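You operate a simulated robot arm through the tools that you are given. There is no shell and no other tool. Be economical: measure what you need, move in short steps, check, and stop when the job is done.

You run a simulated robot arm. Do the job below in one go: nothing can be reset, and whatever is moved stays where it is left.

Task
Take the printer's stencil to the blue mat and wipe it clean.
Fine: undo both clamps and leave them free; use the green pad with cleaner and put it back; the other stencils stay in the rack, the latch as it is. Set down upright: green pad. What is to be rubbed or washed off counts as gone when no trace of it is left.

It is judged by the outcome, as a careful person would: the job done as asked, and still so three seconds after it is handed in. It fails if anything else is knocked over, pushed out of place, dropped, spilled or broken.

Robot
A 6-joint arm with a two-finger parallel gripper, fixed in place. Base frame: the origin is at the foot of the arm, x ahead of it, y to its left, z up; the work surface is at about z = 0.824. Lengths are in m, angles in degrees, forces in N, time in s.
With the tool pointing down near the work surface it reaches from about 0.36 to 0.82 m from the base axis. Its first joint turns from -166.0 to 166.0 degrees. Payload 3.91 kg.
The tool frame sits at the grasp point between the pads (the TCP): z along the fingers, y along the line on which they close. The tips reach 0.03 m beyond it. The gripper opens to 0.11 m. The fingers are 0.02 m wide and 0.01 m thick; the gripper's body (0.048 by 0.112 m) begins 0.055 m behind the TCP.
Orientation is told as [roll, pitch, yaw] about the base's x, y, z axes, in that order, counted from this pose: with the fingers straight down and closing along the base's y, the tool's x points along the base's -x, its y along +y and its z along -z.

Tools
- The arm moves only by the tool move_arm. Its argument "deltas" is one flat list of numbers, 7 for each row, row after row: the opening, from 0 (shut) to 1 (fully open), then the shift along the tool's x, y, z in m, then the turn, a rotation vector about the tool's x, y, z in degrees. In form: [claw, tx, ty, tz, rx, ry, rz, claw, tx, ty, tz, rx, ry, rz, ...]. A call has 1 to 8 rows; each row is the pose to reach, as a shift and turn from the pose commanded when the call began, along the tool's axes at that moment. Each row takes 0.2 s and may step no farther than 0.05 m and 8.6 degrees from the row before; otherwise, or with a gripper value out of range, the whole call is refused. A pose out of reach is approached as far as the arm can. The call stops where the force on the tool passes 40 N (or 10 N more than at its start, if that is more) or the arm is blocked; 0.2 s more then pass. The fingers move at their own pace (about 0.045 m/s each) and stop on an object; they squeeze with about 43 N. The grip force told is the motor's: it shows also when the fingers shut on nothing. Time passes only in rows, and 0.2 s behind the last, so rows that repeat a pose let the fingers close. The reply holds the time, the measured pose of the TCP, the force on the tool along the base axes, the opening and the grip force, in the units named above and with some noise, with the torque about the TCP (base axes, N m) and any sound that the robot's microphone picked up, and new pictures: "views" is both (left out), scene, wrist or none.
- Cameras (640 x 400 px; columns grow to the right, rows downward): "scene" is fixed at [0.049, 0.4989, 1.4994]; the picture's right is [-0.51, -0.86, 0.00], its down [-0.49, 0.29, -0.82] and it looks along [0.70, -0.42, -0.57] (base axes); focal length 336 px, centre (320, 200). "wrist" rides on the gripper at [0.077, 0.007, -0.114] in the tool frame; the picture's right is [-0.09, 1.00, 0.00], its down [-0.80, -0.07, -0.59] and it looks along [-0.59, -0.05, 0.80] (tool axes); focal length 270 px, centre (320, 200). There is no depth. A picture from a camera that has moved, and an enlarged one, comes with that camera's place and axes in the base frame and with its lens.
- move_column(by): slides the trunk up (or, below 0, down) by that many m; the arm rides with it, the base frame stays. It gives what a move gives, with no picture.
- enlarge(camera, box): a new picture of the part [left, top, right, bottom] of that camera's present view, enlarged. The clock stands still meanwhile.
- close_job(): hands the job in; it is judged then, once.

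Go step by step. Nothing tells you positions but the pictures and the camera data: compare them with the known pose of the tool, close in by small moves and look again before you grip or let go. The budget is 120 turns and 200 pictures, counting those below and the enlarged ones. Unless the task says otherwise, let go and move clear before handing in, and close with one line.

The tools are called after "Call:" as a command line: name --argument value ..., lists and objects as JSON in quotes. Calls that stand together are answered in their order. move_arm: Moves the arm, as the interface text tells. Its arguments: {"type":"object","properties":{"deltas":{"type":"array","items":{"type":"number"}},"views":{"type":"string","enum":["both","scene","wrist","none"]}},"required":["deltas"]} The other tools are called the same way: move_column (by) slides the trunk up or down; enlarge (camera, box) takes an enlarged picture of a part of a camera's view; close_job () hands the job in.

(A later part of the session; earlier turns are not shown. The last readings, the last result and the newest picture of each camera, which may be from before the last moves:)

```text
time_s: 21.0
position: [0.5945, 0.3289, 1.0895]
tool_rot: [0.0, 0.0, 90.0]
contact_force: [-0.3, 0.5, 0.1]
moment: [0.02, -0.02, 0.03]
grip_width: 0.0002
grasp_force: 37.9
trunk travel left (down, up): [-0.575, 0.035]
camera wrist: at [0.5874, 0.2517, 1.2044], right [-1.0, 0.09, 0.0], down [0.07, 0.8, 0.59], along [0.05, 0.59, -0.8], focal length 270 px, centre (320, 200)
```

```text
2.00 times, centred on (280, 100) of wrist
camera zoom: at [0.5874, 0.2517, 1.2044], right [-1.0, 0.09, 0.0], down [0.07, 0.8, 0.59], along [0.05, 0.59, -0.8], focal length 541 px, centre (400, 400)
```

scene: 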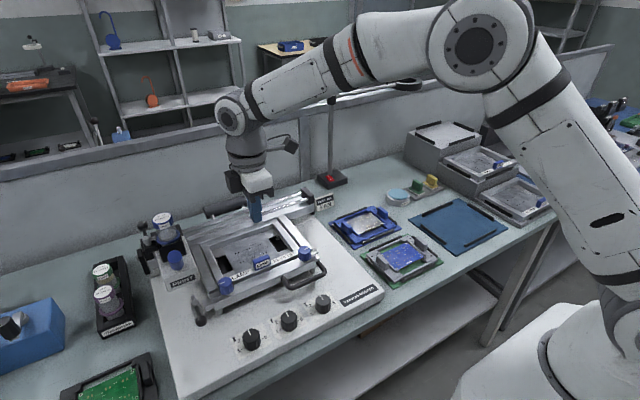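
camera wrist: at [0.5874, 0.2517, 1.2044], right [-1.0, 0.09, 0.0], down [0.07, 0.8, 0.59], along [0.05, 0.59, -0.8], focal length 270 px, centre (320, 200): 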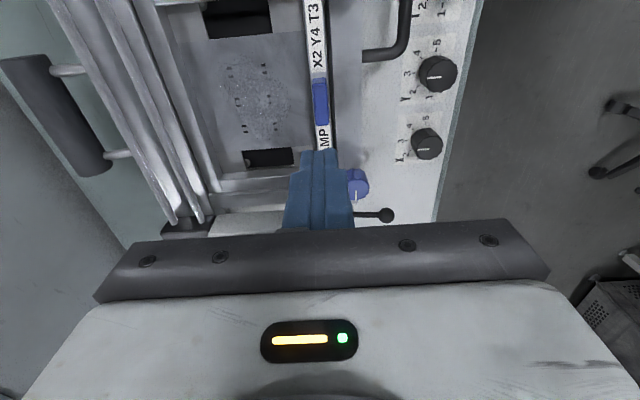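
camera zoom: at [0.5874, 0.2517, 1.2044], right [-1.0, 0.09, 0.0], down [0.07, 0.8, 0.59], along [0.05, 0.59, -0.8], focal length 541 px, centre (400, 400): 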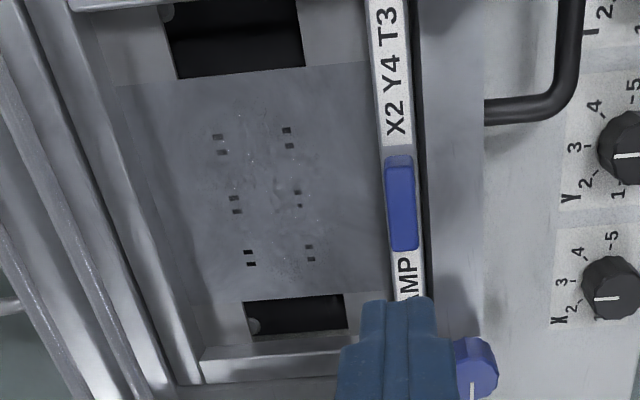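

The stencil is seated unhurt. Its rear edge is probably tucked under a lip, so I look at the rear edge from above.

Call:
move_arm --deltas '[0, 0.015, -0.04, 0, 0, 0, 0, 0, 0.03, -0.08, 0, 0, 0, 0, 0, 0.03, -0.1, 0, 0, 0, 0]' --views "wrist"

Call:
enlarge --camera "wrist" --box '[160, 0, 480, 200]'

Call:
enlarge --camera "scene" --box '[180, 190, 310, 270]'

```text
time_s: 21.8
position: [0.6939, 0.299, 1.088]
tool_rot: [-0.1, 0.1, 89.9]
contact_force: [-0.1, -0.3, 0.7]
moment: [-0.01, 0.03, -0.04]
grip_width: 0.0
grasp_force: 37.3
trunk travel left (down, up): [-0.575, 0.035]
camera wrist: at [0.6865, 0.2207, 1.2043], right [-1.0, 0.09, 0.0], down [0.07, 0.8, 0.59], along [0.05, 0.59, -0.8], focal length 270 px, centre (320, 200)
```

wrist: 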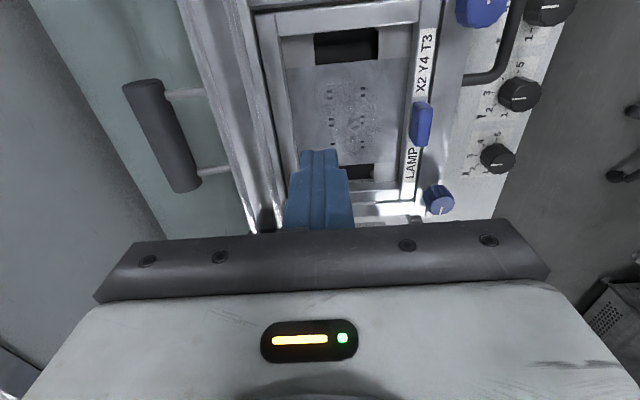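

```text
2.00 times, centred on (320, 100) of wrist
camera zoom: at [0.6865, 0.2207, 1.2043], right [-1.0, 0.09, 0.0], down [0.07, 0.8, 0.59], along [0.05, 0.59, -0.8], focal length 541 px, centre (320, 400)
```

zoom: 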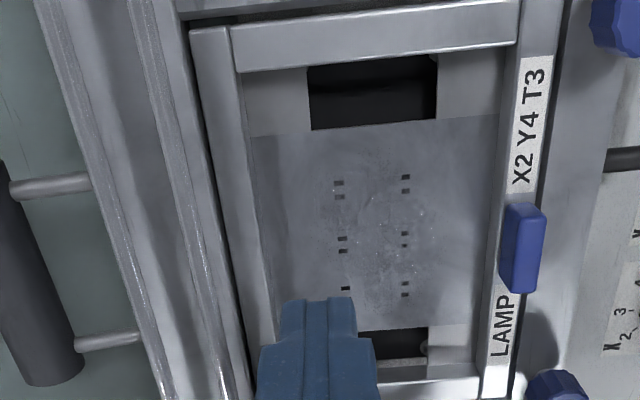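

```text
4.92 times, centred on (245, 230) of scene
camera zoom: at [0.049, 0.4989, 1.4994], right [-0.51, -0.86, 0.0], down [-0.49, 0.29, -0.82], along [0.7, -0.42, -0.57], focal length 1654 px, centre (689, 52)
```

zoom: 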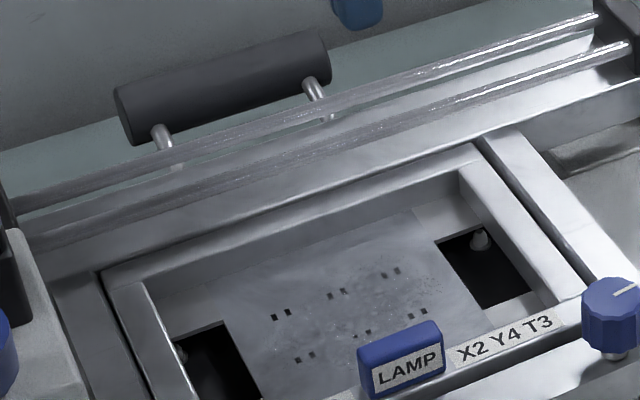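

The stencil has a clear gap all round, so nothing holds it; the grip was just too shallow or the lift too quick. I go back and grip the tab deeper.

Call:
move_arm --deltas '[0.45, -0.015, 0.04, 0, 0, 0, 0, 0.45, -0.03, 0.08, 0, 0, 0, 0, 0.45, -0.03, 0.0995, 0.03, 0, 0, 0, 0.45, -0.03, 0.0995, 0.075, 0, 0, 0, 0.45, -0.03, 0.0995, 0.12, 0, 0, 0, 0.45, -0.03, 0.0995, 0.13, 0, 0, 0]' --views "wrist"

Call:
enlarge --camera "wrist" --box '[220, 90, 420, 215]'

```text
time_s: 23.2
position: [0.5921, 0.3291, 0.9609]
tool_rot: [0.0, 0.0, 90.1]
contact_force: [-0.5, -0.1, 0.2]
moment: [0.0, 0.01, -0.01]
grip_width: 0.0495
grasp_force: 0.0
trunk travel left (down, up): [-0.575, 0.035]
camera wrist: at [0.5854, 0.2517, 1.0755], right [-1.0, 0.09, 0.0], down [0.07, 0.8, 0.59], along [0.05, 0.59, -0.8], focal length 270 px, centre (320, 200)
```

wrist: 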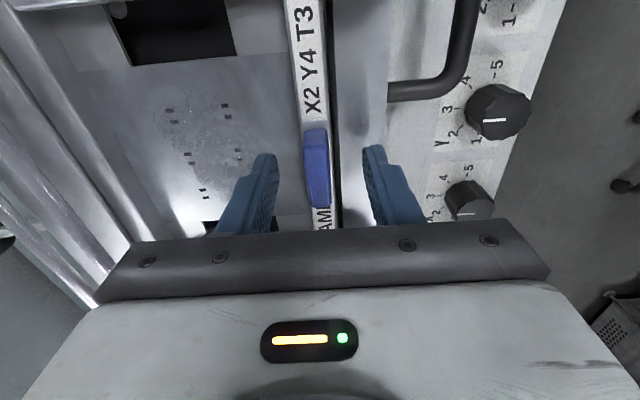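

```text
3.20 times, centred on (320, 152) of wrist
camera zoom: at [0.5854, 0.2517, 1.0755], right [-1.0, 0.09, 0.0], down [0.07, 0.8, 0.59], along [0.05, 0.59, -0.8], focal length 865 px, centre (320, 352)
```

zoom: 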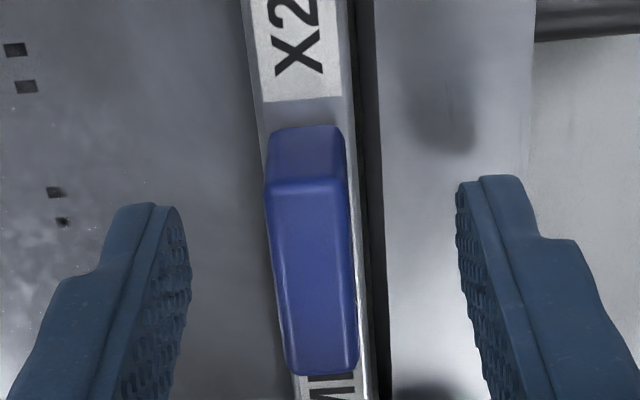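

The tab is well placed. I lower gently until the fingertips nearly touch the bar, then close.

Call:
move_arm --deltas '[0.3, -0.002, -0.001, 0.003, 0, 0, 0, 0.3, -0.002, -0.001, 0.006, 0, 0, 0, 0.3, -0.002, -0.001, 0.008, 0, 0, 0, 0.3, -0.002, -0.001, 0.01, 0, 0, 0]' --views "scene"

Call:
enlarge --camera "scene" --box '[230, 220, 310, 280]'

```text
time_s: 24.2
position: [0.5931, 0.3313, 0.9502]
tool_rot: [-0.1, 0.0, 90.0]
contact_force: [-1.0, 0.4, -0.1]
moment: [-0.02, -0.03, -0.02]
grip_width: 0.0329
grasp_force: 0.1
trunk travel left (down, up): [-0.575, 0.035]
```

scene: 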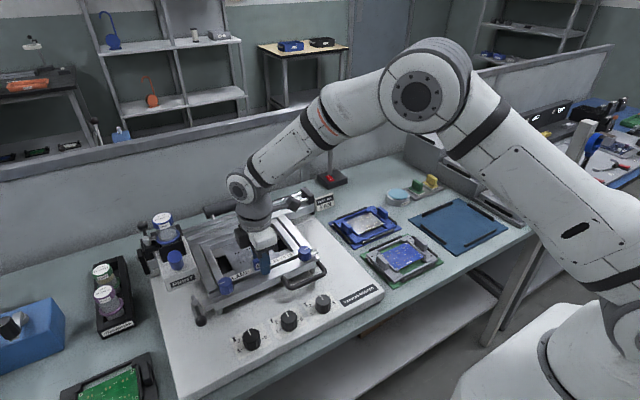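

```text
6.67 times, centred on (270, 250) of scene
camera zoom: at [0.049, 0.4989, 1.4994], right [-0.51, -0.86, 0.0], down [-0.49, 0.29, -0.82], along [0.7, -0.42, -0.57], focal length 2239 px, centre (653, -133)
```

zoom: 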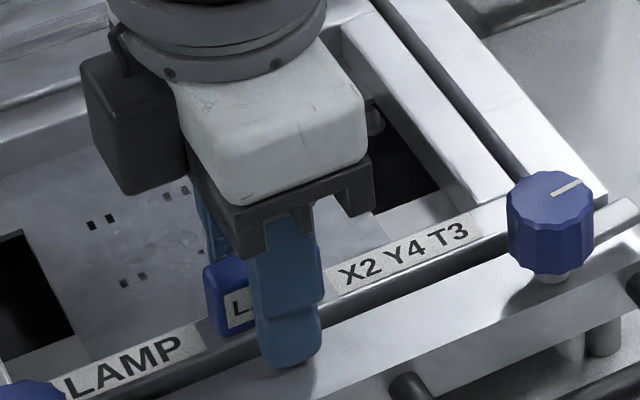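

No contact yet with the tips at 0.920. I close here and read the width.

Call:
move_arm --deltas '[0.1, 0, 0, 0, 0, 0, 0, 0, 0, 0, 0, 0, 0, 0, 0, 0, 0, 0, 0, 0, 0, 0, 0, 0, 0, 0, 0, 0]' --views "wrist"

Call:
enlarge --camera "wrist" --box '[220, 90, 420, 215]'

```text
time_s: 25.2
position: [0.5939, 0.3321, 0.9507]
tool_rot: [0.0, 0.0, 90.1]
contact_force: [0.5, 0.1, 0.1]
moment: [-0.02, 0.0, -0.02]
grip_width: 0.0174
grasp_force: 42.6
trunk travel left (down, up): [-0.575, 0.035]
camera wrist: at [0.5869, 0.2543, 1.0659], right [-1.0, 0.09, 0.0], down [0.07, 0.8, 0.59], along [0.05, 0.59, -0.8], focal length 270 px, centre (320, 200)
```

wrist: 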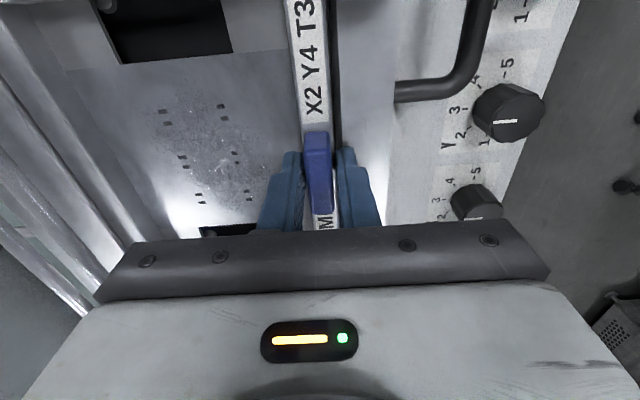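

```text
3.20 times, centred on (320, 152) of wrist
camera zoom: at [0.5869, 0.2543, 1.0659], right [-1.0, 0.09, 0.0], down [0.07, 0.8, 0.59], along [0.05, 0.59, -0.8], focal length 865 px, centre (320, 352)
```

zoom: 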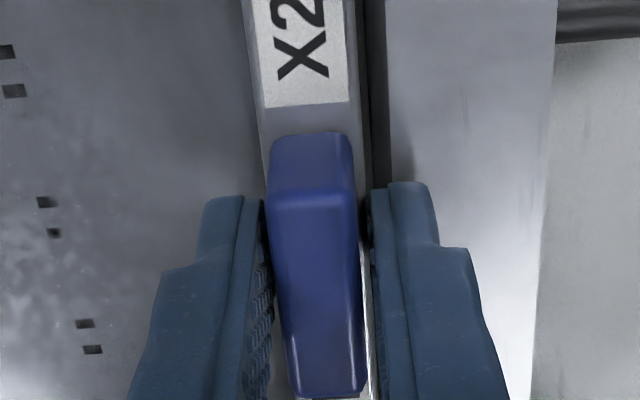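

The width of 17.4 mm means the tips are on the bar rather than the tab. I reopen, rise 7 mm and close on the full tab height.

Call:
move_arm --deltas '[0.3, 0, 0, 0, 0, 0, 0, 0.3, 0, 0, -0.0075, 0, 0, 0, 0, 0, 0, -0.0075, 0, 0, 0, 0, 0, 0, -0.0075, 0, 0, 0, 0, 0, 0, -0.0075, 0, 0, 0]' --views "none"

Call:
move_arm --deltas '[0, 0, 0, -0.003, 0, 0, 0, 0, 0, 0, -0.006, 0, 0, 0, 0, 0, 0, -0.009, 0, 0, 0, 0, 0, 0, -0.012, 0, 0, 0, 0, 0, 0, -0.015, 0, 0, 0, 0, 0, 0, -0.015, 0, 0, 0, 0, 0, 0, -0.015, 0, 0, 0]' --views "wrist"

Call:
enlarge --camera "scene" --box '[180, 190, 340, 300]'

```text
time_s: 26.4
position: [0.594, 0.3323, 0.9589]
tool_rot: [0.0, 0.0, 90.0]
contact_force: [0.6, 0.3, 2.3]
moment: [-0.07, -0.02, 0.01]
grip_width: 0.0134
grasp_force: 43.6
trunk travel left (down, up): [-0.575, 0.035]
```

```text
time_s: 28.0
position: [0.5947, 0.333, 0.9739]
tool_rot: [0.1, 0.0, 90.1]
contact_force: [0.2, -0.8, -3.1]
moment: [-0.02, 0.14, -0.06]
grip_width: 0.0137
grasp_force: 43.2
trunk travel left (down, up): [-0.575, 0.035]
camera wrist: at [0.5868, 0.2556, 1.0889], right [-1.0, 0.09, 0.0], down [0.07, 0.8, 0.59], along [0.05, 0.59, -0.8], focal length 270 px, centre (320, 200)
```

wrist: 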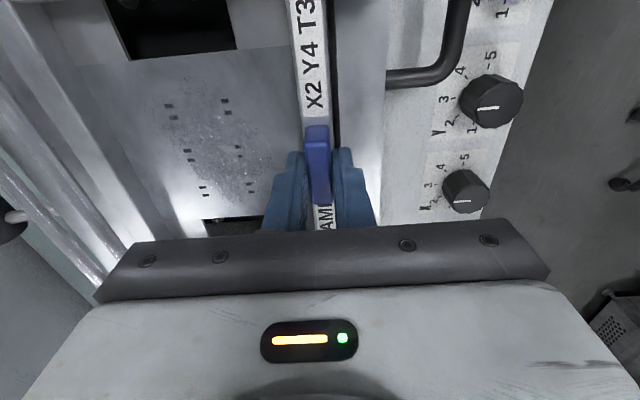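

```text
3.64 times, centred on (260, 245) of scene
camera zoom: at [0.049, 0.4989, 1.4994], right [-0.51, -0.86, 0.0], down [-0.49, 0.29, -0.82], along [0.7, -0.42, -0.57], focal length 1221 px, centre (538, 36)
```

zoom: 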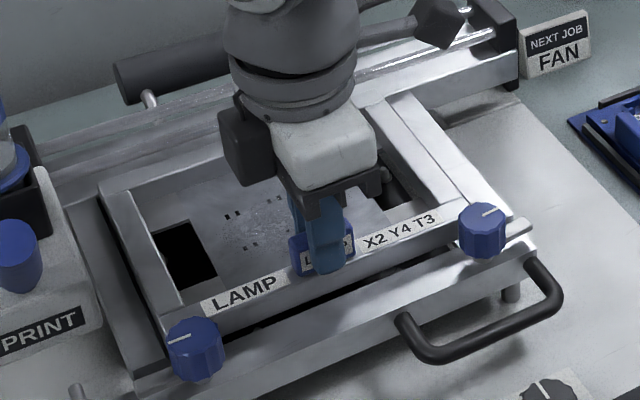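

The stencil hangs level 15 mm up, about 3 N. I keep lifting slowly.

Call:
move_arm --deltas '[0, 0, 0, -0.003, 0, 0, 0, 0, 0, 0, -0.006, 0, 0, 0, 0, 0, 0, -0.01, 0, 0, 0, 0, 0, 0, -0.014, 0, 0, 0, 0, 0, 0, -0.018, 0, 0, 0, 0, 0, 0, -0.02, 0, 0, 0, 0, 0, 0, -0.02, 0, 0, 0]' --views "wrist"

Call:
enlarge --camera "scene" --box '[180, 190, 340, 300]'

```text
time_s: 29.6
position: [0.5939, 0.3318, 0.9922]
tool_rot: [0.0, 0.1, 90.1]
contact_force: [-0.2, 0.6, -2.6]
moment: [0.01, 0.16, 0.02]
grip_width: 0.0134
grasp_force: 42.6
trunk travel left (down, up): [-0.575, 0.035]
camera wrist: at [0.5873, 0.2548, 1.1085], right [-1.0, 0.09, 0.0], down [0.07, 0.8, 0.59], along [0.05, 0.59, -0.8], focal length 270 px, centre (320, 200)
```

wrist: 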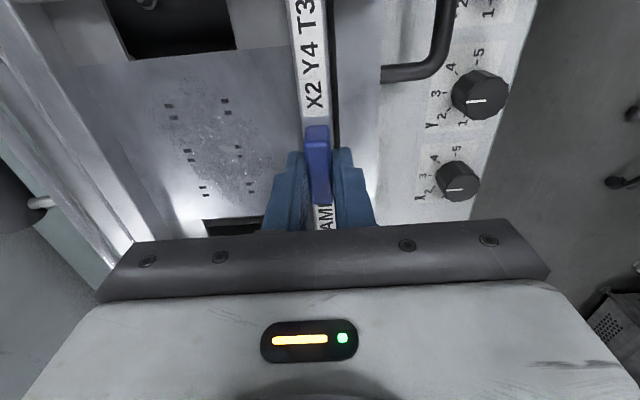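

```text
3.64 times, centred on (260, 245) of scene
camera zoom: at [0.049, 0.4989, 1.4994], right [-0.51, -0.86, 0.0], down [-0.49, 0.29, -0.82], along [0.7, -0.42, -0.57], focal length 1221 px, centre (538, 36)
```

zoom: 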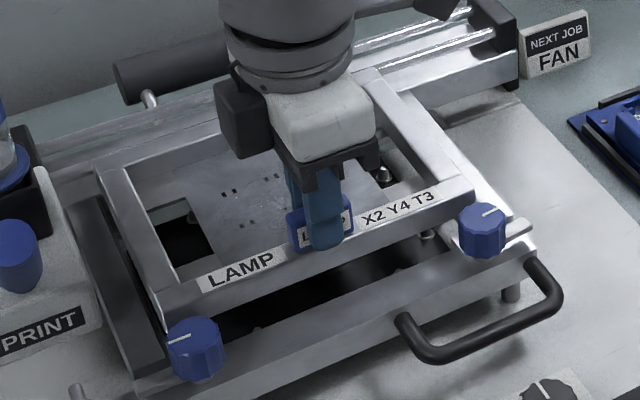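

It is fully out of the pocket and level. I continue up slowly.

Call:
move_arm --deltas '[0, 0, 0, -0.005, 0, 0, 0, 0, 0, 0, -0.013, 0, 0, 0, 0, 0, 0, -0.021, 0, 0, 0, 0, 0, 0, -0.03, 0, 0, 0, 0, 0, 0, -0.039, 0, 0, 0, 0, 0, 0, -0.048, 0, 0, 0, 0, 0, 0, -0.056, 0, 0, 0, 0, 0, 0, -0.06, 0, 0, 0]' --views "scene"

```text
time_s: 31.4
position: [0.5944, 0.3331, 1.0542]
tool_rot: [0.0, 0.0, 90.1]
contact_force: [-0.2, 0.5, -2.1]
moment: [0.03, 0.17, -0.02]
grip_width: 0.0134
grasp_force: 42.9
trunk travel left (down, up): [-0.575, 0.035]
```

scene: 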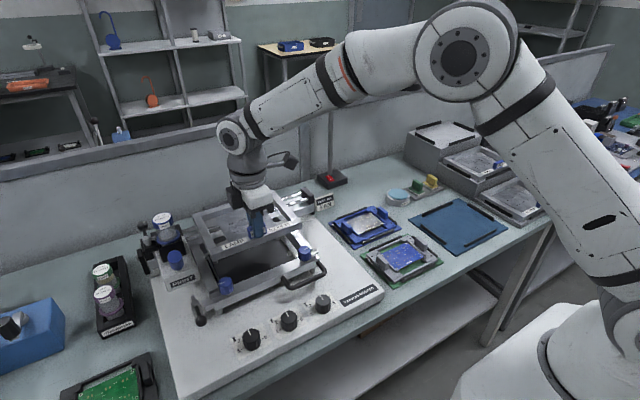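

Raised clear. I carry it toward the mat at a gentle pace.

Call:
move_arm --deltas '[0, 0.008, 0.002, 0, 0, 0, 0, 0, 0.025, 0.005, 0, 0, 0, 0, 0, 0.048, 0.01, 0, 0, 0, 0, 0, 0.073, 0.015, 0, 0, 0, 0, 0, 0.098, 0.02, 0, 0, 0, 0, 0, 0.123, 0.025, 0, 0, 0, 0, 0, 0.148, 0.03, 0, 0, 0, 0, 0, 0.17, 0.034, 0, 0, 0, 0]' --views "none"

Call:
move_arm --deltas '[0, 0.015, 0.003, 0, 0, 0, 0, 0, 0.035, 0.007, 0, 0, 0, 0, 0, 0.06, 0.012, 0, 0, 0, 0, 0, 0.085, 0.017, 0, 0, 0, 0, 0, 0.11, 0.022, 0, 0, 0, 0, 0, 0.135, 0.027, 0, 0, 0, 0, 0, 0.16, 0.032, 0, 0, 0, 0, 0, 0.18, 0.036, 0, 0, 0, 0]' --views "scene"

```text
time_s: 33.2
position: [0.5611, 0.1616, 1.0512]
tool_rot: [0.0, 0.0, 90.1]
contact_force: [-0.1, 0.3, -1.8]
moment: [0.0, 0.17, 0.0]
grip_width: 0.0132
grasp_force: 41.9
trunk travel left (down, up): [-0.575, 0.035]
```

```text
time_s: 35.0
position: [0.5243, -0.0194, 1.0524]
tool_rot: [0.0, 0.0, 90.2]
contact_force: [-0.3, -0.5, -2.5]
moment: [0.02, 0.19, 0.02]
grip_width: 0.0135
grasp_force: 43.0
trunk travel left (down, up): [-0.575, 0.035]
```

scene: 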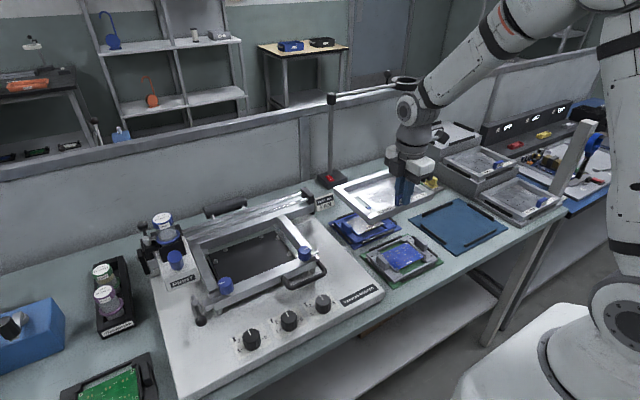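

Travelling well. Two more legs bring it above the mat.

Call:
move_arm --deltas '[0, 0.015, 0.003, 0, 0, 0, 0, 0, 0.035, 0.007, 0, 0, 0, 0, 0, 0.06, 0.012, 0, 0, 0, 0, 0, 0.085, 0.017, 0, 0, 0, 0, 0, 0.11, 0.022, 0, 0, 0, 0, 0, 0.135, 0.027, 0, 0, 0, 0, 0, 0.16, 0.032, 0, 0, 0, 0, 0, 0.18, 0.036, 0, 0, 0, 0]' --views "none"

Call:
move_arm --deltas '[0, 0.012, 0.002, 0, 0, 0, 0, 0, 0.032, 0.006, 0, 0, 0, 0, 0, 0.055, 0.01, 0, 0, 0, 0, 0, 0.078, 0.014, 0, 0, 0, 0, 0, 0.098, 0.018, 0, 0, 0, 0, 0, 0.106, 0.02, 0, 0, 0, 0]' --views "both"

Call:
enlarge --camera "scene" --box '[370, 120, 580, 270]'

```text
time_s: 36.8
position: [0.4878, -0.1971, 1.0506]
tool_rot: [-0.1, 0.1, 90.1]
contact_force: [0.3, -0.4, -2.7]
moment: [0.02, 0.18, -0.03]
grip_width: 0.0131
grasp_force: 43.2
trunk travel left (down, up): [-0.575, 0.035]
```

```text
time_s: 38.2
position: [0.4676, -0.3041, 1.0523]
tool_rot: [0.0, 0.0, 90.1]
contact_force: [-1.1, 0.5, -2.2]
moment: [0.01, 0.2, -0.03]
grip_width: 0.0135
grasp_force: 42.6
trunk travel left (down, up): [-0.575, 0.035]
camera wrist: at [0.4604, -0.3815, 1.1683], right [-1.0, 0.09, 0.0], down [0.07, 0.8, 0.59], along [0.05, 0.59, -0.8], focal length 270 px, centre (320, 200)
```

scene: 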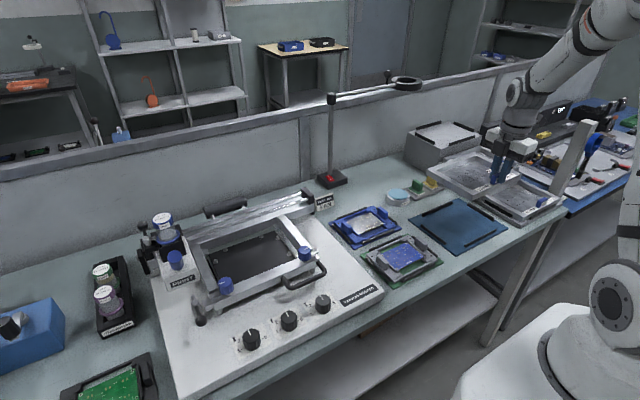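
wrist: 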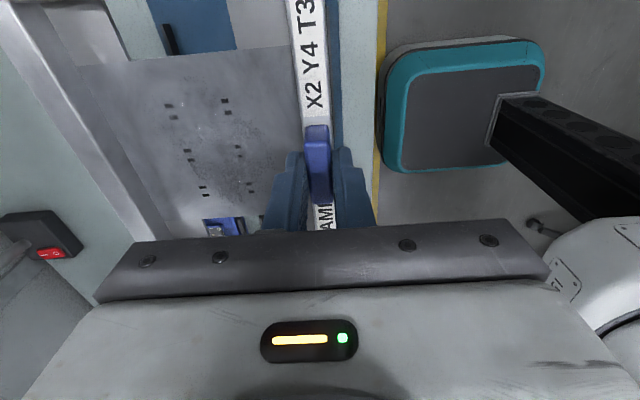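

```text
2.67 times, centred on (475, 195) of scene
camera zoom: at [0.049, 0.4989, 1.4994], right [-0.51, -0.86, 0.0], down [-0.49, 0.29, -0.82], along [0.7, -0.42, -0.57], focal length 896 px, centre (-93, 213)
```

zoom: 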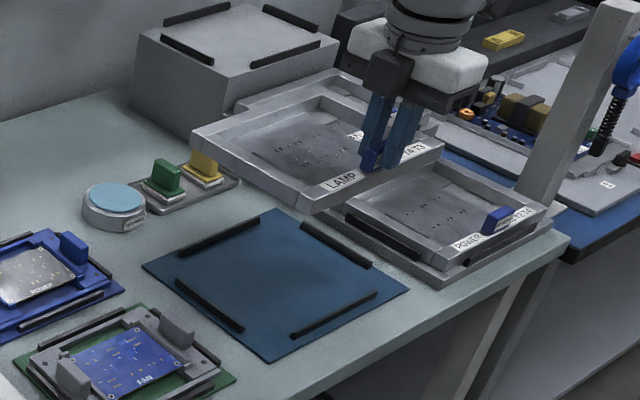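

The stencil is above the mat, about 5 mm short in x by my measure. I lower it to just above the rails, then check again.

Call:
move_arm --deltas '[0, 0.0005, -0.001, 0.008, 0, 0, 0, 0, 0.001, -0.002, 0.025, 0, 0, 0, 0, 0.0015, -0.003, 0.045, 0, 0, 0, 0, 0.002, -0.004, 0.065, 0, 0, 0, 0, 0.0025, -0.005, 0.085, 0, 0, 0, 0, 0.0025, -0.005, 0.105, 0, 0, 0, 0, 0.0025, -0.005, 0.12, 0, 0, 0, 0, 0.0025, -0.005, 0.128, 0, 0, 0]' --views "both"

Call:
enlarge --camera "scene" --box '[390, 140, 550, 260]'

```text
time_s: 40.0
position: [0.4737, -0.3057, 0.9238]
tool_rot: [0.0, 0.0, 90.2]
contact_force: [0.5, 0.0, -3.0]
moment: [0.0, 0.2, 0.02]
grip_width: 0.0133
grasp_force: 43.0
trunk travel left (down, up): [-0.575, 0.035]
camera wrist: at [0.4663, -0.3834, 1.0395], right [-1.0, 0.09, 0.0], down [0.07, 0.8, 0.59], along [0.05, 0.59, -0.8], focal length 270 px, centre (320, 200)
```

scene: 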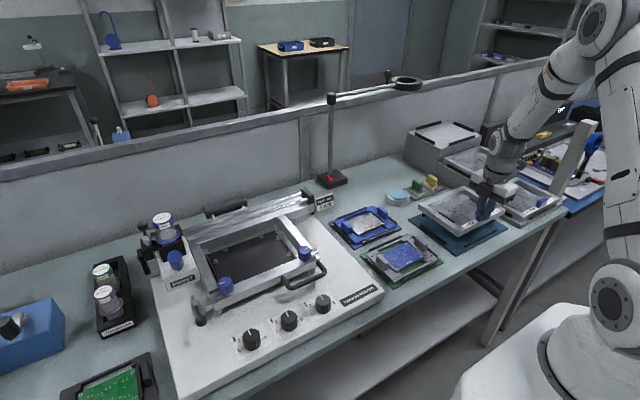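
wrist: 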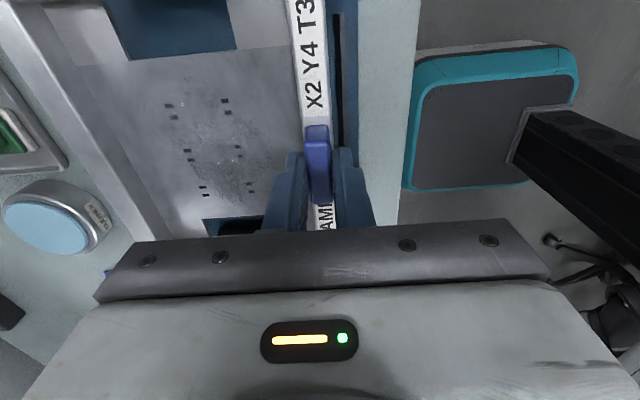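

```text
3.33 times, centred on (470, 200) of scene
camera zoom: at [0.049, 0.4989, 1.4994], right [-0.51, -0.86, 0.0], down [-0.49, 0.29, -0.82], along [0.7, -0.42, -0.57], focal length 1120 px, centre (-180, 200)
```

zoom: 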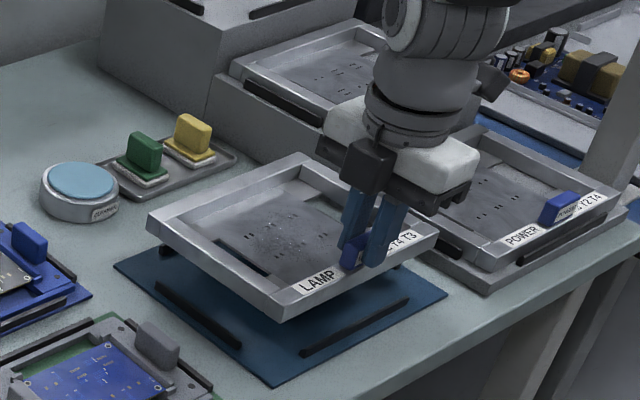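

I need precise corner positions, so I enlarge the area tightly.

Call:
enlarge --camera "scene" --box '[410, 180, 470, 240]'

Call:
enlarge --camera "scene" --box '[460, 180, 530, 250]'

```text
6.67 times, centred on (440, 210) of scene
camera zoom: at [0.049, 0.4989, 1.4994], right [-0.51, -0.86, 0.0], down [-0.49, 0.29, -0.82], along [0.7, -0.42, -0.57], focal length 2239 px, centre (-480, 133)
```

zoom: 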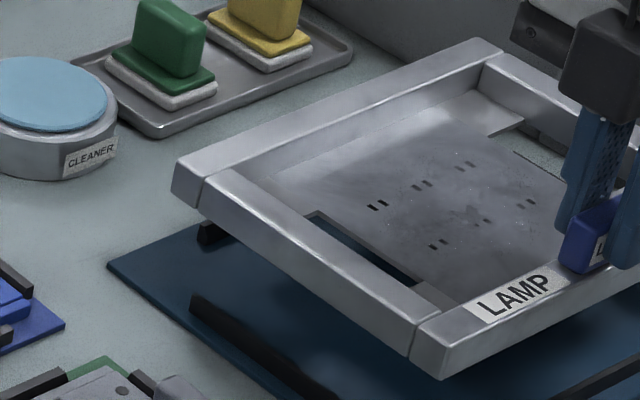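

```text
5.71 times, centred on (495, 215) of scene
camera zoom: at [0.049, 0.4989, 1.4994], right [-0.51, -0.86, 0.0], down [-0.49, 0.29, -0.82], along [0.7, -0.42, -0.57], focal length 1919 px, centre (-680, 114)
```

zoom: 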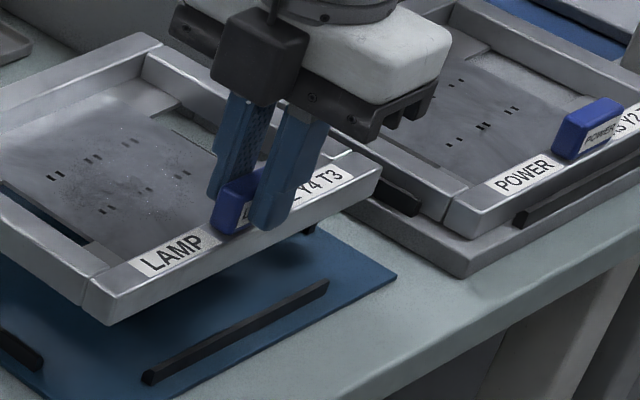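

Estimated stencil extents are x 0.469–0.626, y −0.202…−0.409; nest centre is about (0.5465, −0.302). I nudge +3 mm in y and lower to just over the rails for a direct comparison.

Call:
move_arm --deltas '[0, -0.001, 0, 0.006, 0, 0, 0, 0, -0.002, 0, 0.014, 0, 0, 0, 0, -0.003, 0, 0.022, 0, 0, 0, 0, -0.003, 0, 0.028, 0, 0, 0]' --views "wrist"

Call:
enlarge --camera "scene" --box '[410, 185, 470, 245]'

Call:
enlarge --camera "scene" --box '[450, 190, 520, 260]'

```text
time_s: 41.0
position: [0.4735, -0.3025, 0.8976]
tool_rot: [0.0, -0.1, 90.1]
contact_force: [-0.6, -0.3, -3.4]
moment: [-0.01, 0.15, 0.03]
grip_width: 0.0136
grasp_force: 42.8
trunk travel left (down, up): [-0.575, 0.035]
camera wrist: at [0.4665, -0.3807, 1.0126], right [-1.0, 0.09, 0.0], down [0.07, 0.8, 0.59], along [0.05, 0.59, -0.8], focal length 270 px, centre (320, 200)
```

wrist: 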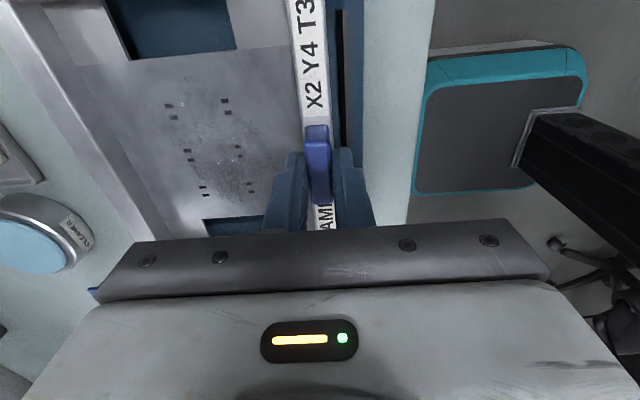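

```text
6.67 times, centred on (440, 215) of scene
camera zoom: at [0.049, 0.4989, 1.4994], right [-0.51, -0.86, 0.0], down [-0.49, 0.29, -0.82], along [0.7, -0.42, -0.57], focal length 2239 px, centre (-480, 100)
```

zoom: 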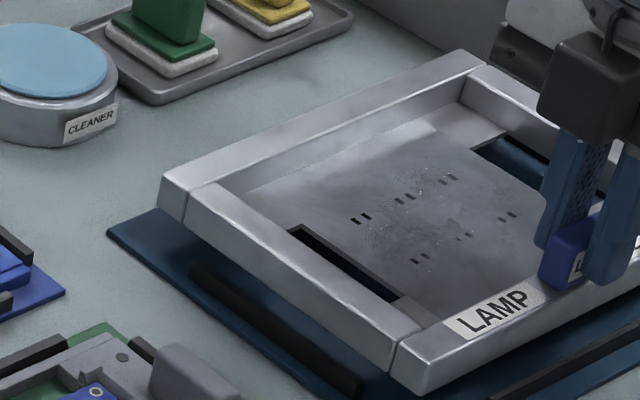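

```text
5.71 times, centred on (485, 225) of scene
camera zoom: at [0.049, 0.4989, 1.4994], right [-0.51, -0.86, 0.0], down [-0.49, 0.29, -0.82], along [0.7, -0.42, -0.57], focal length 1919 px, centre (-623, 57)
```

zoom: 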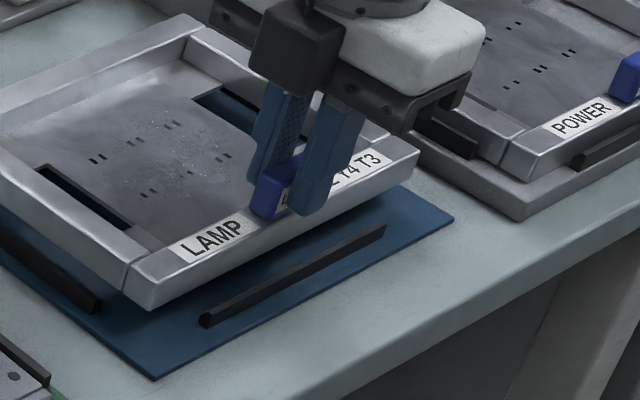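

I want a better look at the right end against the right rail before setting it down.

Call:
enlarge --camera "scene" --box '[485, 190, 535, 230]'

Call:
enlarge --camera "scene" --box '[415, 205, 475, 253]'

```text
10.00 times, centred on (510, 210) of scene
camera zoom: at [0.049, 0.4989, 1.4994], right [-0.51, -0.86, 0.0], down [-0.49, 0.29, -0.82], along [0.7, -0.42, -0.57], focal length 3359 px, centre (-1580, 100)
```

zoom: 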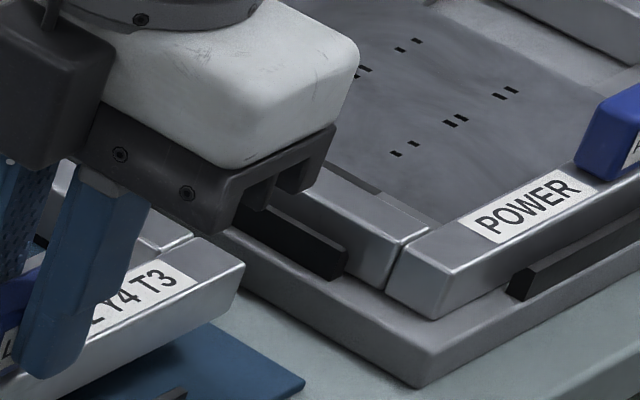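

```text
8.33 times, centred on (445, 229) of scene
camera zoom: at [0.049, 0.4989, 1.4994], right [-0.51, -0.86, 0.0], down [-0.49, 0.29, -0.82], along [0.7, -0.42, -0.57], focal length 2799 px, centre (-722, -42)
```

zoom: 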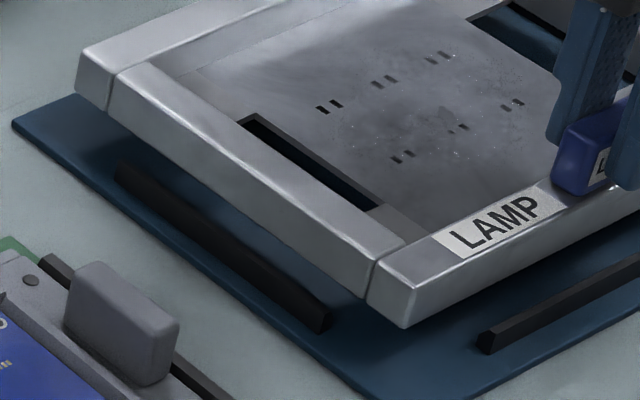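

The nest looks centred on the mat at (0.541, −0.3025); the stencil is some 3–4 mm off in both. I correct and lower gently to contact.

Call:
move_arm --deltas '[0, -0.0015, 0.002, 0.0, 0, 0, 0, 0, -0.003, 0.004, 0.002, 0, 0, 0, 0, -0.003, 0.004, 0.006, 0, 0, 0, 0, -0.003, 0.004, 0.009, 0, 0, 0, 0, -0.003, 0.004, 0.012, 0, 0, 0]' --views "none"

Call:
enlarge --camera "scene" --box '[405, 180, 535, 261]'

```text
time_s: 42.2
position: [0.4705, -0.2998, 0.8861]
tool_rot: [-0.1, 0.1, 90.1]
contact_force: [-0.8, -3.9, 6.7]
moment: [0.71, 0.07, 0.05]
grip_width: 0.0132
grasp_force: 42.6
trunk travel left (down, up): [-0.575, 0.035]
```

```text
4.92 times, centred on (470, 220) of scene
camera zoom: at [0.049, 0.4989, 1.4994], right [-0.51, -0.86, 0.0], down [-0.49, 0.29, -0.82], along [0.7, -0.42, -0.57], focal length 1654 px, centre (-418, 99)
```

zoom: 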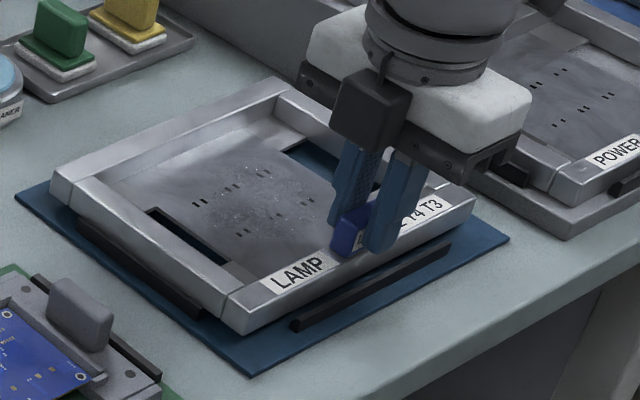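

Contact moment shows the left (+y) edge touching the left rail. I raise 3 mm, shift 5 mm toward −y, and lower again.

Call:
move_arm --deltas '[0, 0, 0, -0.004, 0, 0, 0, 0, 0.005, 0, -0.004, 0, 0, 0, 0, 0.005, 0, 0, 0, 0, 0, 0, 0.005, 0, 0.003, 0, 0, 0, 0, 0.005, 0, 0.005, 0, 0, 0]' --views "none"

Call:
enlarge --camera "scene" --box '[405, 180, 535, 261]'

```text
time_s: 43.4
position: [0.4697, -0.3049, 0.8807]
tool_rot: [0.0, 0.0, 90.0]
contact_force: [-0.9, 0.1, -3.2]
moment: [0.03, 0.21, -0.02]
grip_width: 0.0134
grasp_force: 42.8
trunk travel left (down, up): [-0.575, 0.035]
```

```text
4.92 times, centred on (470, 220) of scene
camera zoom: at [0.049, 0.4989, 1.4994], right [-0.51, -0.86, 0.0], down [-0.49, 0.29, -0.82], along [0.7, -0.42, -0.57], focal length 1654 px, centre (-418, 99)
```

zoom: 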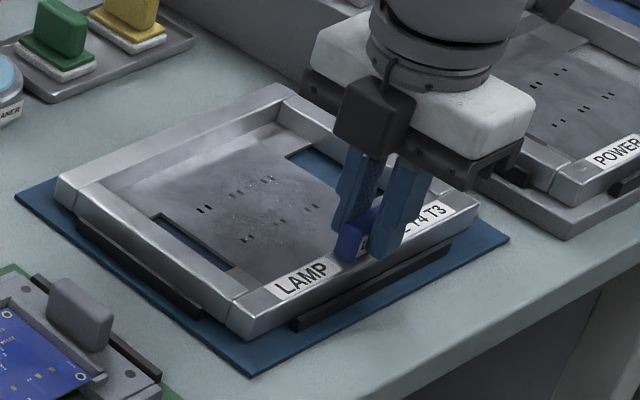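

It has dropped between the rails and hangs free. I lower to floor contact.

Call:
move_arm --deltas '[0, 0, 0, 0.002, 0, 0, 0, 0, 0, 0, 0.004, 0, 0, 0, 0, 0, 0, 0.006, 0, 0, 0]' --views "none"

Call:
enlarge --camera "scene" --box '[405, 180, 535, 261]'

```text
time_s: 44.2
position: [0.4685, -0.3044, 0.8782]
tool_rot: [-0.4, 0.3, 90.1]
contact_force: [0.7, 4.1, 32.9]
moment: [0.03, 0.25, -0.04]
grip_width: 0.0138
grasp_force: 42.3
trunk travel left (down, up): [-0.575, 0.035]
```

```text
4.92 times, centred on (470, 220) of scene
camera zoom: at [0.049, 0.4989, 1.4994], right [-0.51, -0.86, 0.0], down [-0.49, 0.29, -0.82], along [0.7, -0.42, -0.57], focal length 1654 px, centre (-418, 99)
```

zoom: 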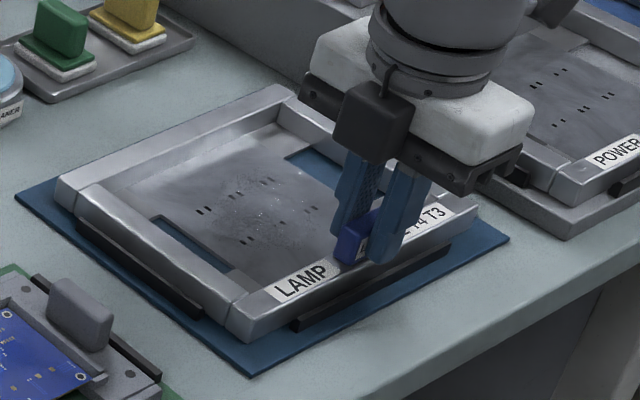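

It rests on the mat with balanced moment. I ease off, open and rise.

Call:
move_arm --deltas '[0, 0, 0, -0.004, 0, 0, 0, 0.2, 0, 0, -0.004, 0, 0, 0, 0.35, 0, 0, -0.004, 0, 0, 0, 0.35, 0, 0, -0.02, 0, 0, 0, 0.35, 0, 0, -0.06, 0, 0, 0, 0.35, 0, 0, -0.11, 0, 0, 0]' --views "scene"

Call:
enlarge --camera "scene" --box '[375, 160, 545, 261]'

```text
time_s: 45.6
position: [0.4674, -0.3057, 0.985]
tool_rot: [0.1, -0.1, 90.1]
contact_force: [-0.6, -0.3, -0.1]
moment: [0.0, 0.01, -0.01]
grip_width: 0.0386
grasp_force: 0.1
trunk travel left (down, up): [-0.575, 0.035]
```

scene: 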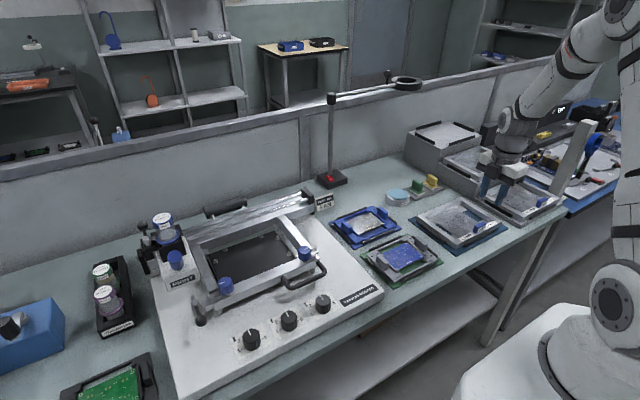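

```text
3.76 times, centred on (460, 210) of scene
camera zoom: at [0.049, 0.4989, 1.4994], right [-0.51, -0.86, 0.0], down [-0.49, 0.29, -0.82], along [0.7, -0.42, -0.57], focal length 1264 px, centre (-207, 160)
```

zoom: 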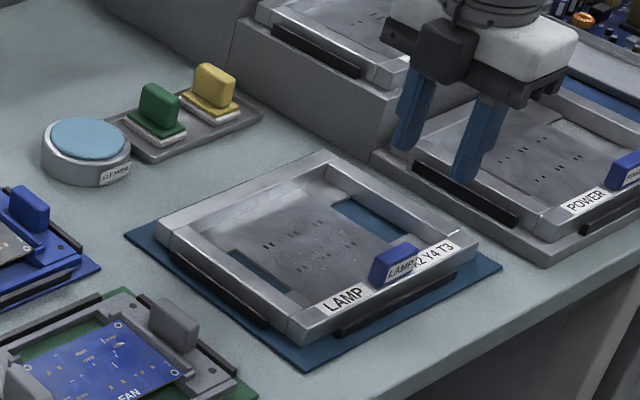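

The stencil sits squarely in the nest. Next the green pad near (0.73, −0.303); I move over to view it from the wrist.

Call:
move_arm --deltas '[0.35, 0, -0.03, -0.02, 0, 0, 0, 0.35, 0, -0.07, -0.03, 0, 0, 0, 0.35, 0, -0.11, -0.03, 0, 0, 0, 0.35, 0, -0.15, -0.03, 0, 0, 0, 0.6, 0, -0.19, -0.03, 0, 0, 0, 0.6, 0, -0.23, -0.03, 0, 0, 0, 0.6, 0, -0.255, -0.03, 0, 0, 0]' --views "both"

Call:
enlarge --camera "wrist" --box '[160, 0, 480, 200]'

Call:
enlarge --camera "scene" --box '[375, 160, 455, 220]'

```text
time_s: 47.2
position: [0.7235, -0.3042, 1.0149]
tool_rot: [0.0, 0.2, 90.1]
contact_force: [0.7, -0.1, 0.1]
moment: [0.03, 0.02, 0.02]
grip_width: 0.0661
grasp_force: 0.0
trunk travel left (down, up): [-0.575, 0.035]
camera wrist: at [0.7168, -0.3824, 1.1298], right [-1.0, 0.09, 0.0], down [0.07, 0.8, 0.59], along [0.05, 0.59, -0.8], focal length 270 px, centre (320, 200)
```

scene: 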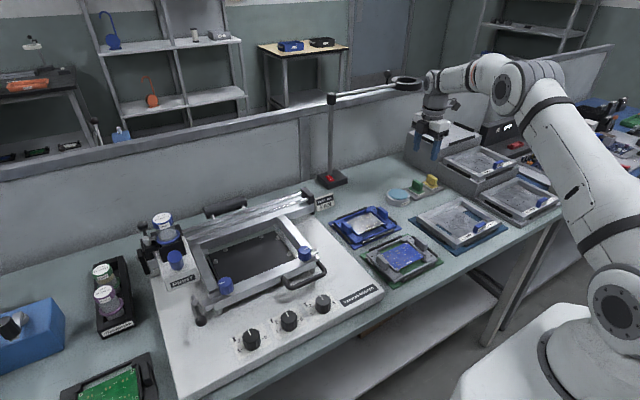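
wrist: 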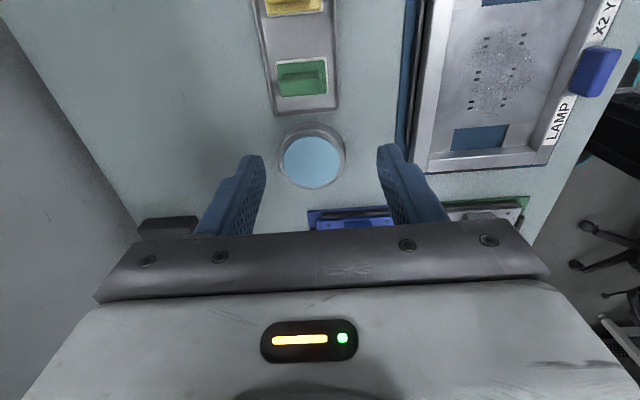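

```text
2.00 times, centred on (320, 100) of wrist
camera zoom: at [0.7168, -0.3824, 1.1298], right [-1.0, 0.09, 0.0], down [0.07, 0.8, 0.59], along [0.05, 0.59, -0.8], focal length 541 px, centre (320, 400)
```

zoom: 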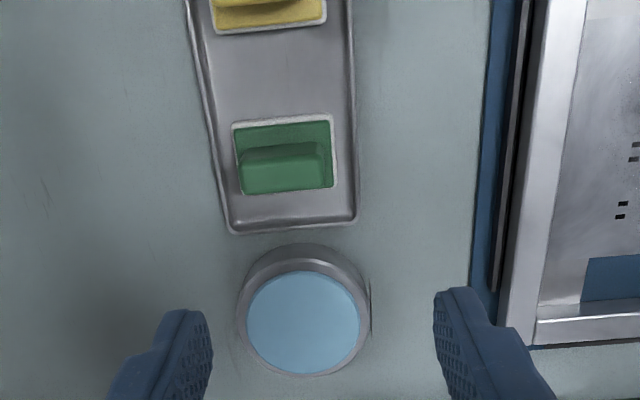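

```text
6.67 times, centred on (415, 190) of scene
camera zoom: at [0.049, 0.4989, 1.4994], right [-0.51, -0.86, 0.0], down [-0.49, 0.29, -0.82], along [0.7, -0.42, -0.57], focal length 2239 px, centre (-313, 267)
```

zoom: 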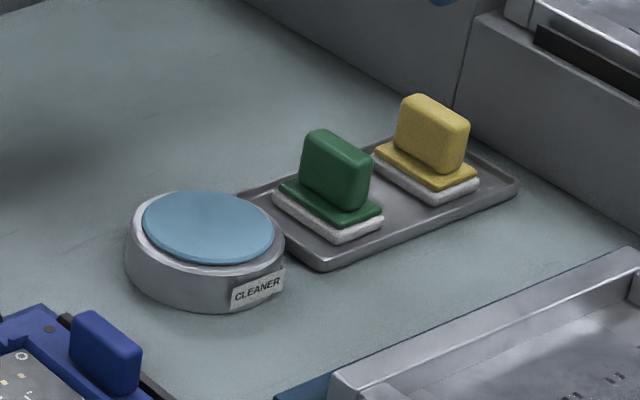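

The green handle is thin along y, so I need the fingers closing along y: turn back to yaw 0. Pad is near (0.742, −0.318), cleaner dish near (0.742, −0.233).

Call:
move_arm --deltas '[0.6, 0, 0, 0, 0, 0, 8.5, 0.6, 0, 0, 0, 0, 0, 17, 0.6, 0, 0, 0, 0, 0, 25.5, 0.6, 0, 0, 0, 0, 0, 34, 0.6, 0, 0, 0, 0, 0, 42.5, 0.6, 0, 0, 0, 0, 0, 51, 0.6, 0, 0, 0, 0, 0, 59.5, 0.6, 0, 0, 0, 0, 0, 68]' --views "none"

Call:
move_arm --deltas '[0.6, 0, 0, 0, 0, 0, 7.5, 0.6, 0, 0, 0, 0, 0, 15, 0.6, 0, 0, 0, 0, 0, 22.1]' --views "wrist"

Call:
enlarge --camera "wrist" --box '[220, 60, 420, 210]'

```text
time_s: 49.0
position: [0.7253, -0.3058, 1.0144]
tool_rot: [-0.1, 0.0, 21.9]
contact_force: [-0.1, 0.0, 1.2]
moment: [-0.02, -0.02, -0.02]
grip_width: 0.0659
grasp_force: 0.1
trunk travel left (down, up): [-0.575, 0.035]
```

```text
time_s: 49.8
position: [0.7254, -0.305, 1.0154]
tool_rot: [0.1, 0.0, -0.1]
contact_force: [-1.0, -0.1, 1.0]
moment: [-0.02, 0.0, -0.01]
grip_width: 0.0661
grasp_force: 0.0
trunk travel left (down, up): [-0.575, 0.035]
camera wrist: at [0.6474, -0.2986, 1.1298], right [0.09, 1.0, 0.0], down [0.8, -0.07, 0.59], along [0.59, -0.05, -0.8], focal length 270 px, centre (320, 200)
```

wrist: 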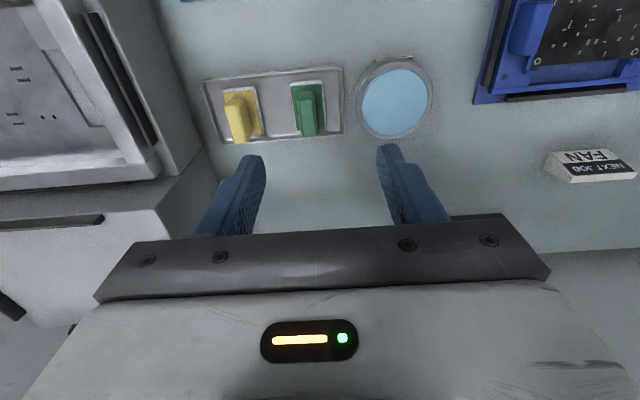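

```text
2.67 times, centred on (320, 135) of wrist
camera zoom: at [0.6474, -0.2986, 1.1298], right [0.09, 1.0, 0.0], down [0.8, -0.07, 0.59], along [0.59, -0.05, -0.8], focal length 721 px, centre (320, 373)
```

zoom: 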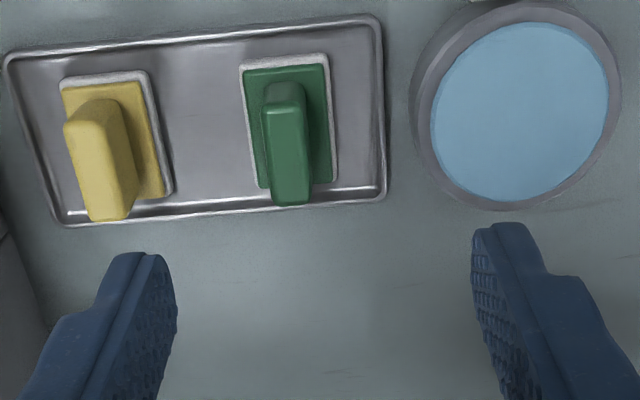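

Green handle centre at (0.738, −0.318), about 15 mm thick. I narrow the fingers and lower around it.

Call:
move_arm --deltas '[0.4, -0.0126, -0.013, 0.03, 0, 0, 0, 0.4, -0.0126, -0.013, 0.07, 0, 0, 0, 0.4, -0.0126, -0.013, 0.11, 0, 0, 0, 0.4, -0.0126, -0.013, 0.132, 0, 0, 0]' --views "wrist"

Call:
enlarge --camera "wrist" --box '[240, 100, 400, 220]'

Call:
enlarge --camera "scene" --box '[375, 150, 455, 210]'

```text
time_s: 50.8
position: [0.7373, -0.3187, 0.8836]
tool_rot: [0.0, 0.0, 0.0]
contact_force: [0.2, 0.0, -0.1]
moment: [0.03, 0.01, -0.02]
grip_width: 0.0439
grasp_force: 0.1
trunk travel left (down, up): [-0.575, 0.035]
camera wrist: at [0.6608, -0.3123, 0.9988], right [0.09, 1.0, 0.0], down [0.8, -0.07, 0.59], along [0.59, -0.05, -0.8], focal length 270 px, centre (320, 200)
```

wrist: 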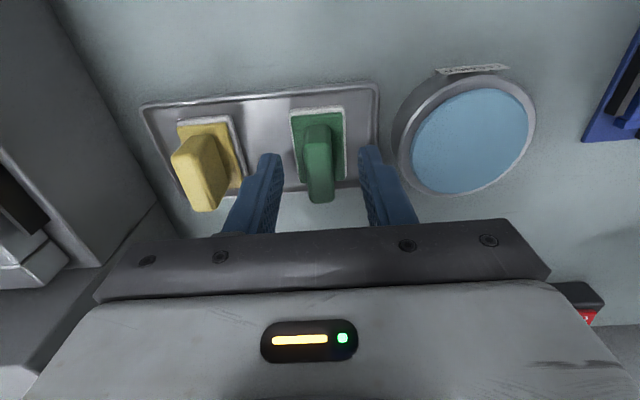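

```text
3.33 times, centred on (320, 160) of wrist
camera zoom: at [0.6608, -0.3123, 0.9988], right [0.09, 1.0, 0.0], down [0.8, -0.07, 0.59], along [0.59, -0.05, -0.8], focal length 901 px, centre (320, 333)
```

zoom: 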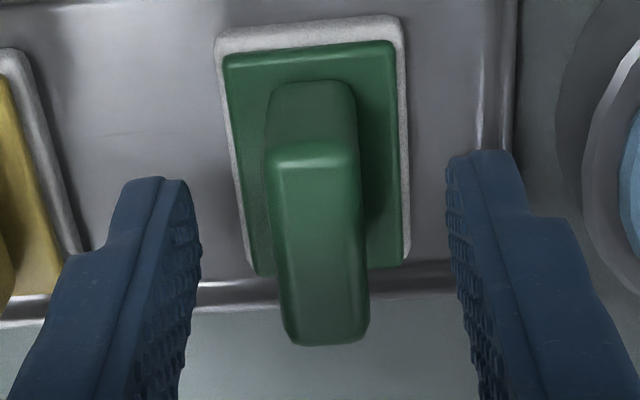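

```text
6.67 times, centred on (415, 180) of scene
camera zoom: at [0.049, 0.4989, 1.4994], right [-0.51, -0.86, 0.0], down [-0.49, 0.29, -0.82], along [0.7, -0.42, -0.57], focal length 2239 px, centre (-313, 333)
```

zoom: 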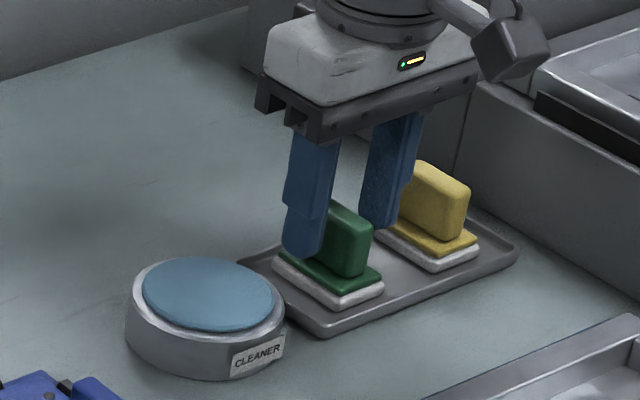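

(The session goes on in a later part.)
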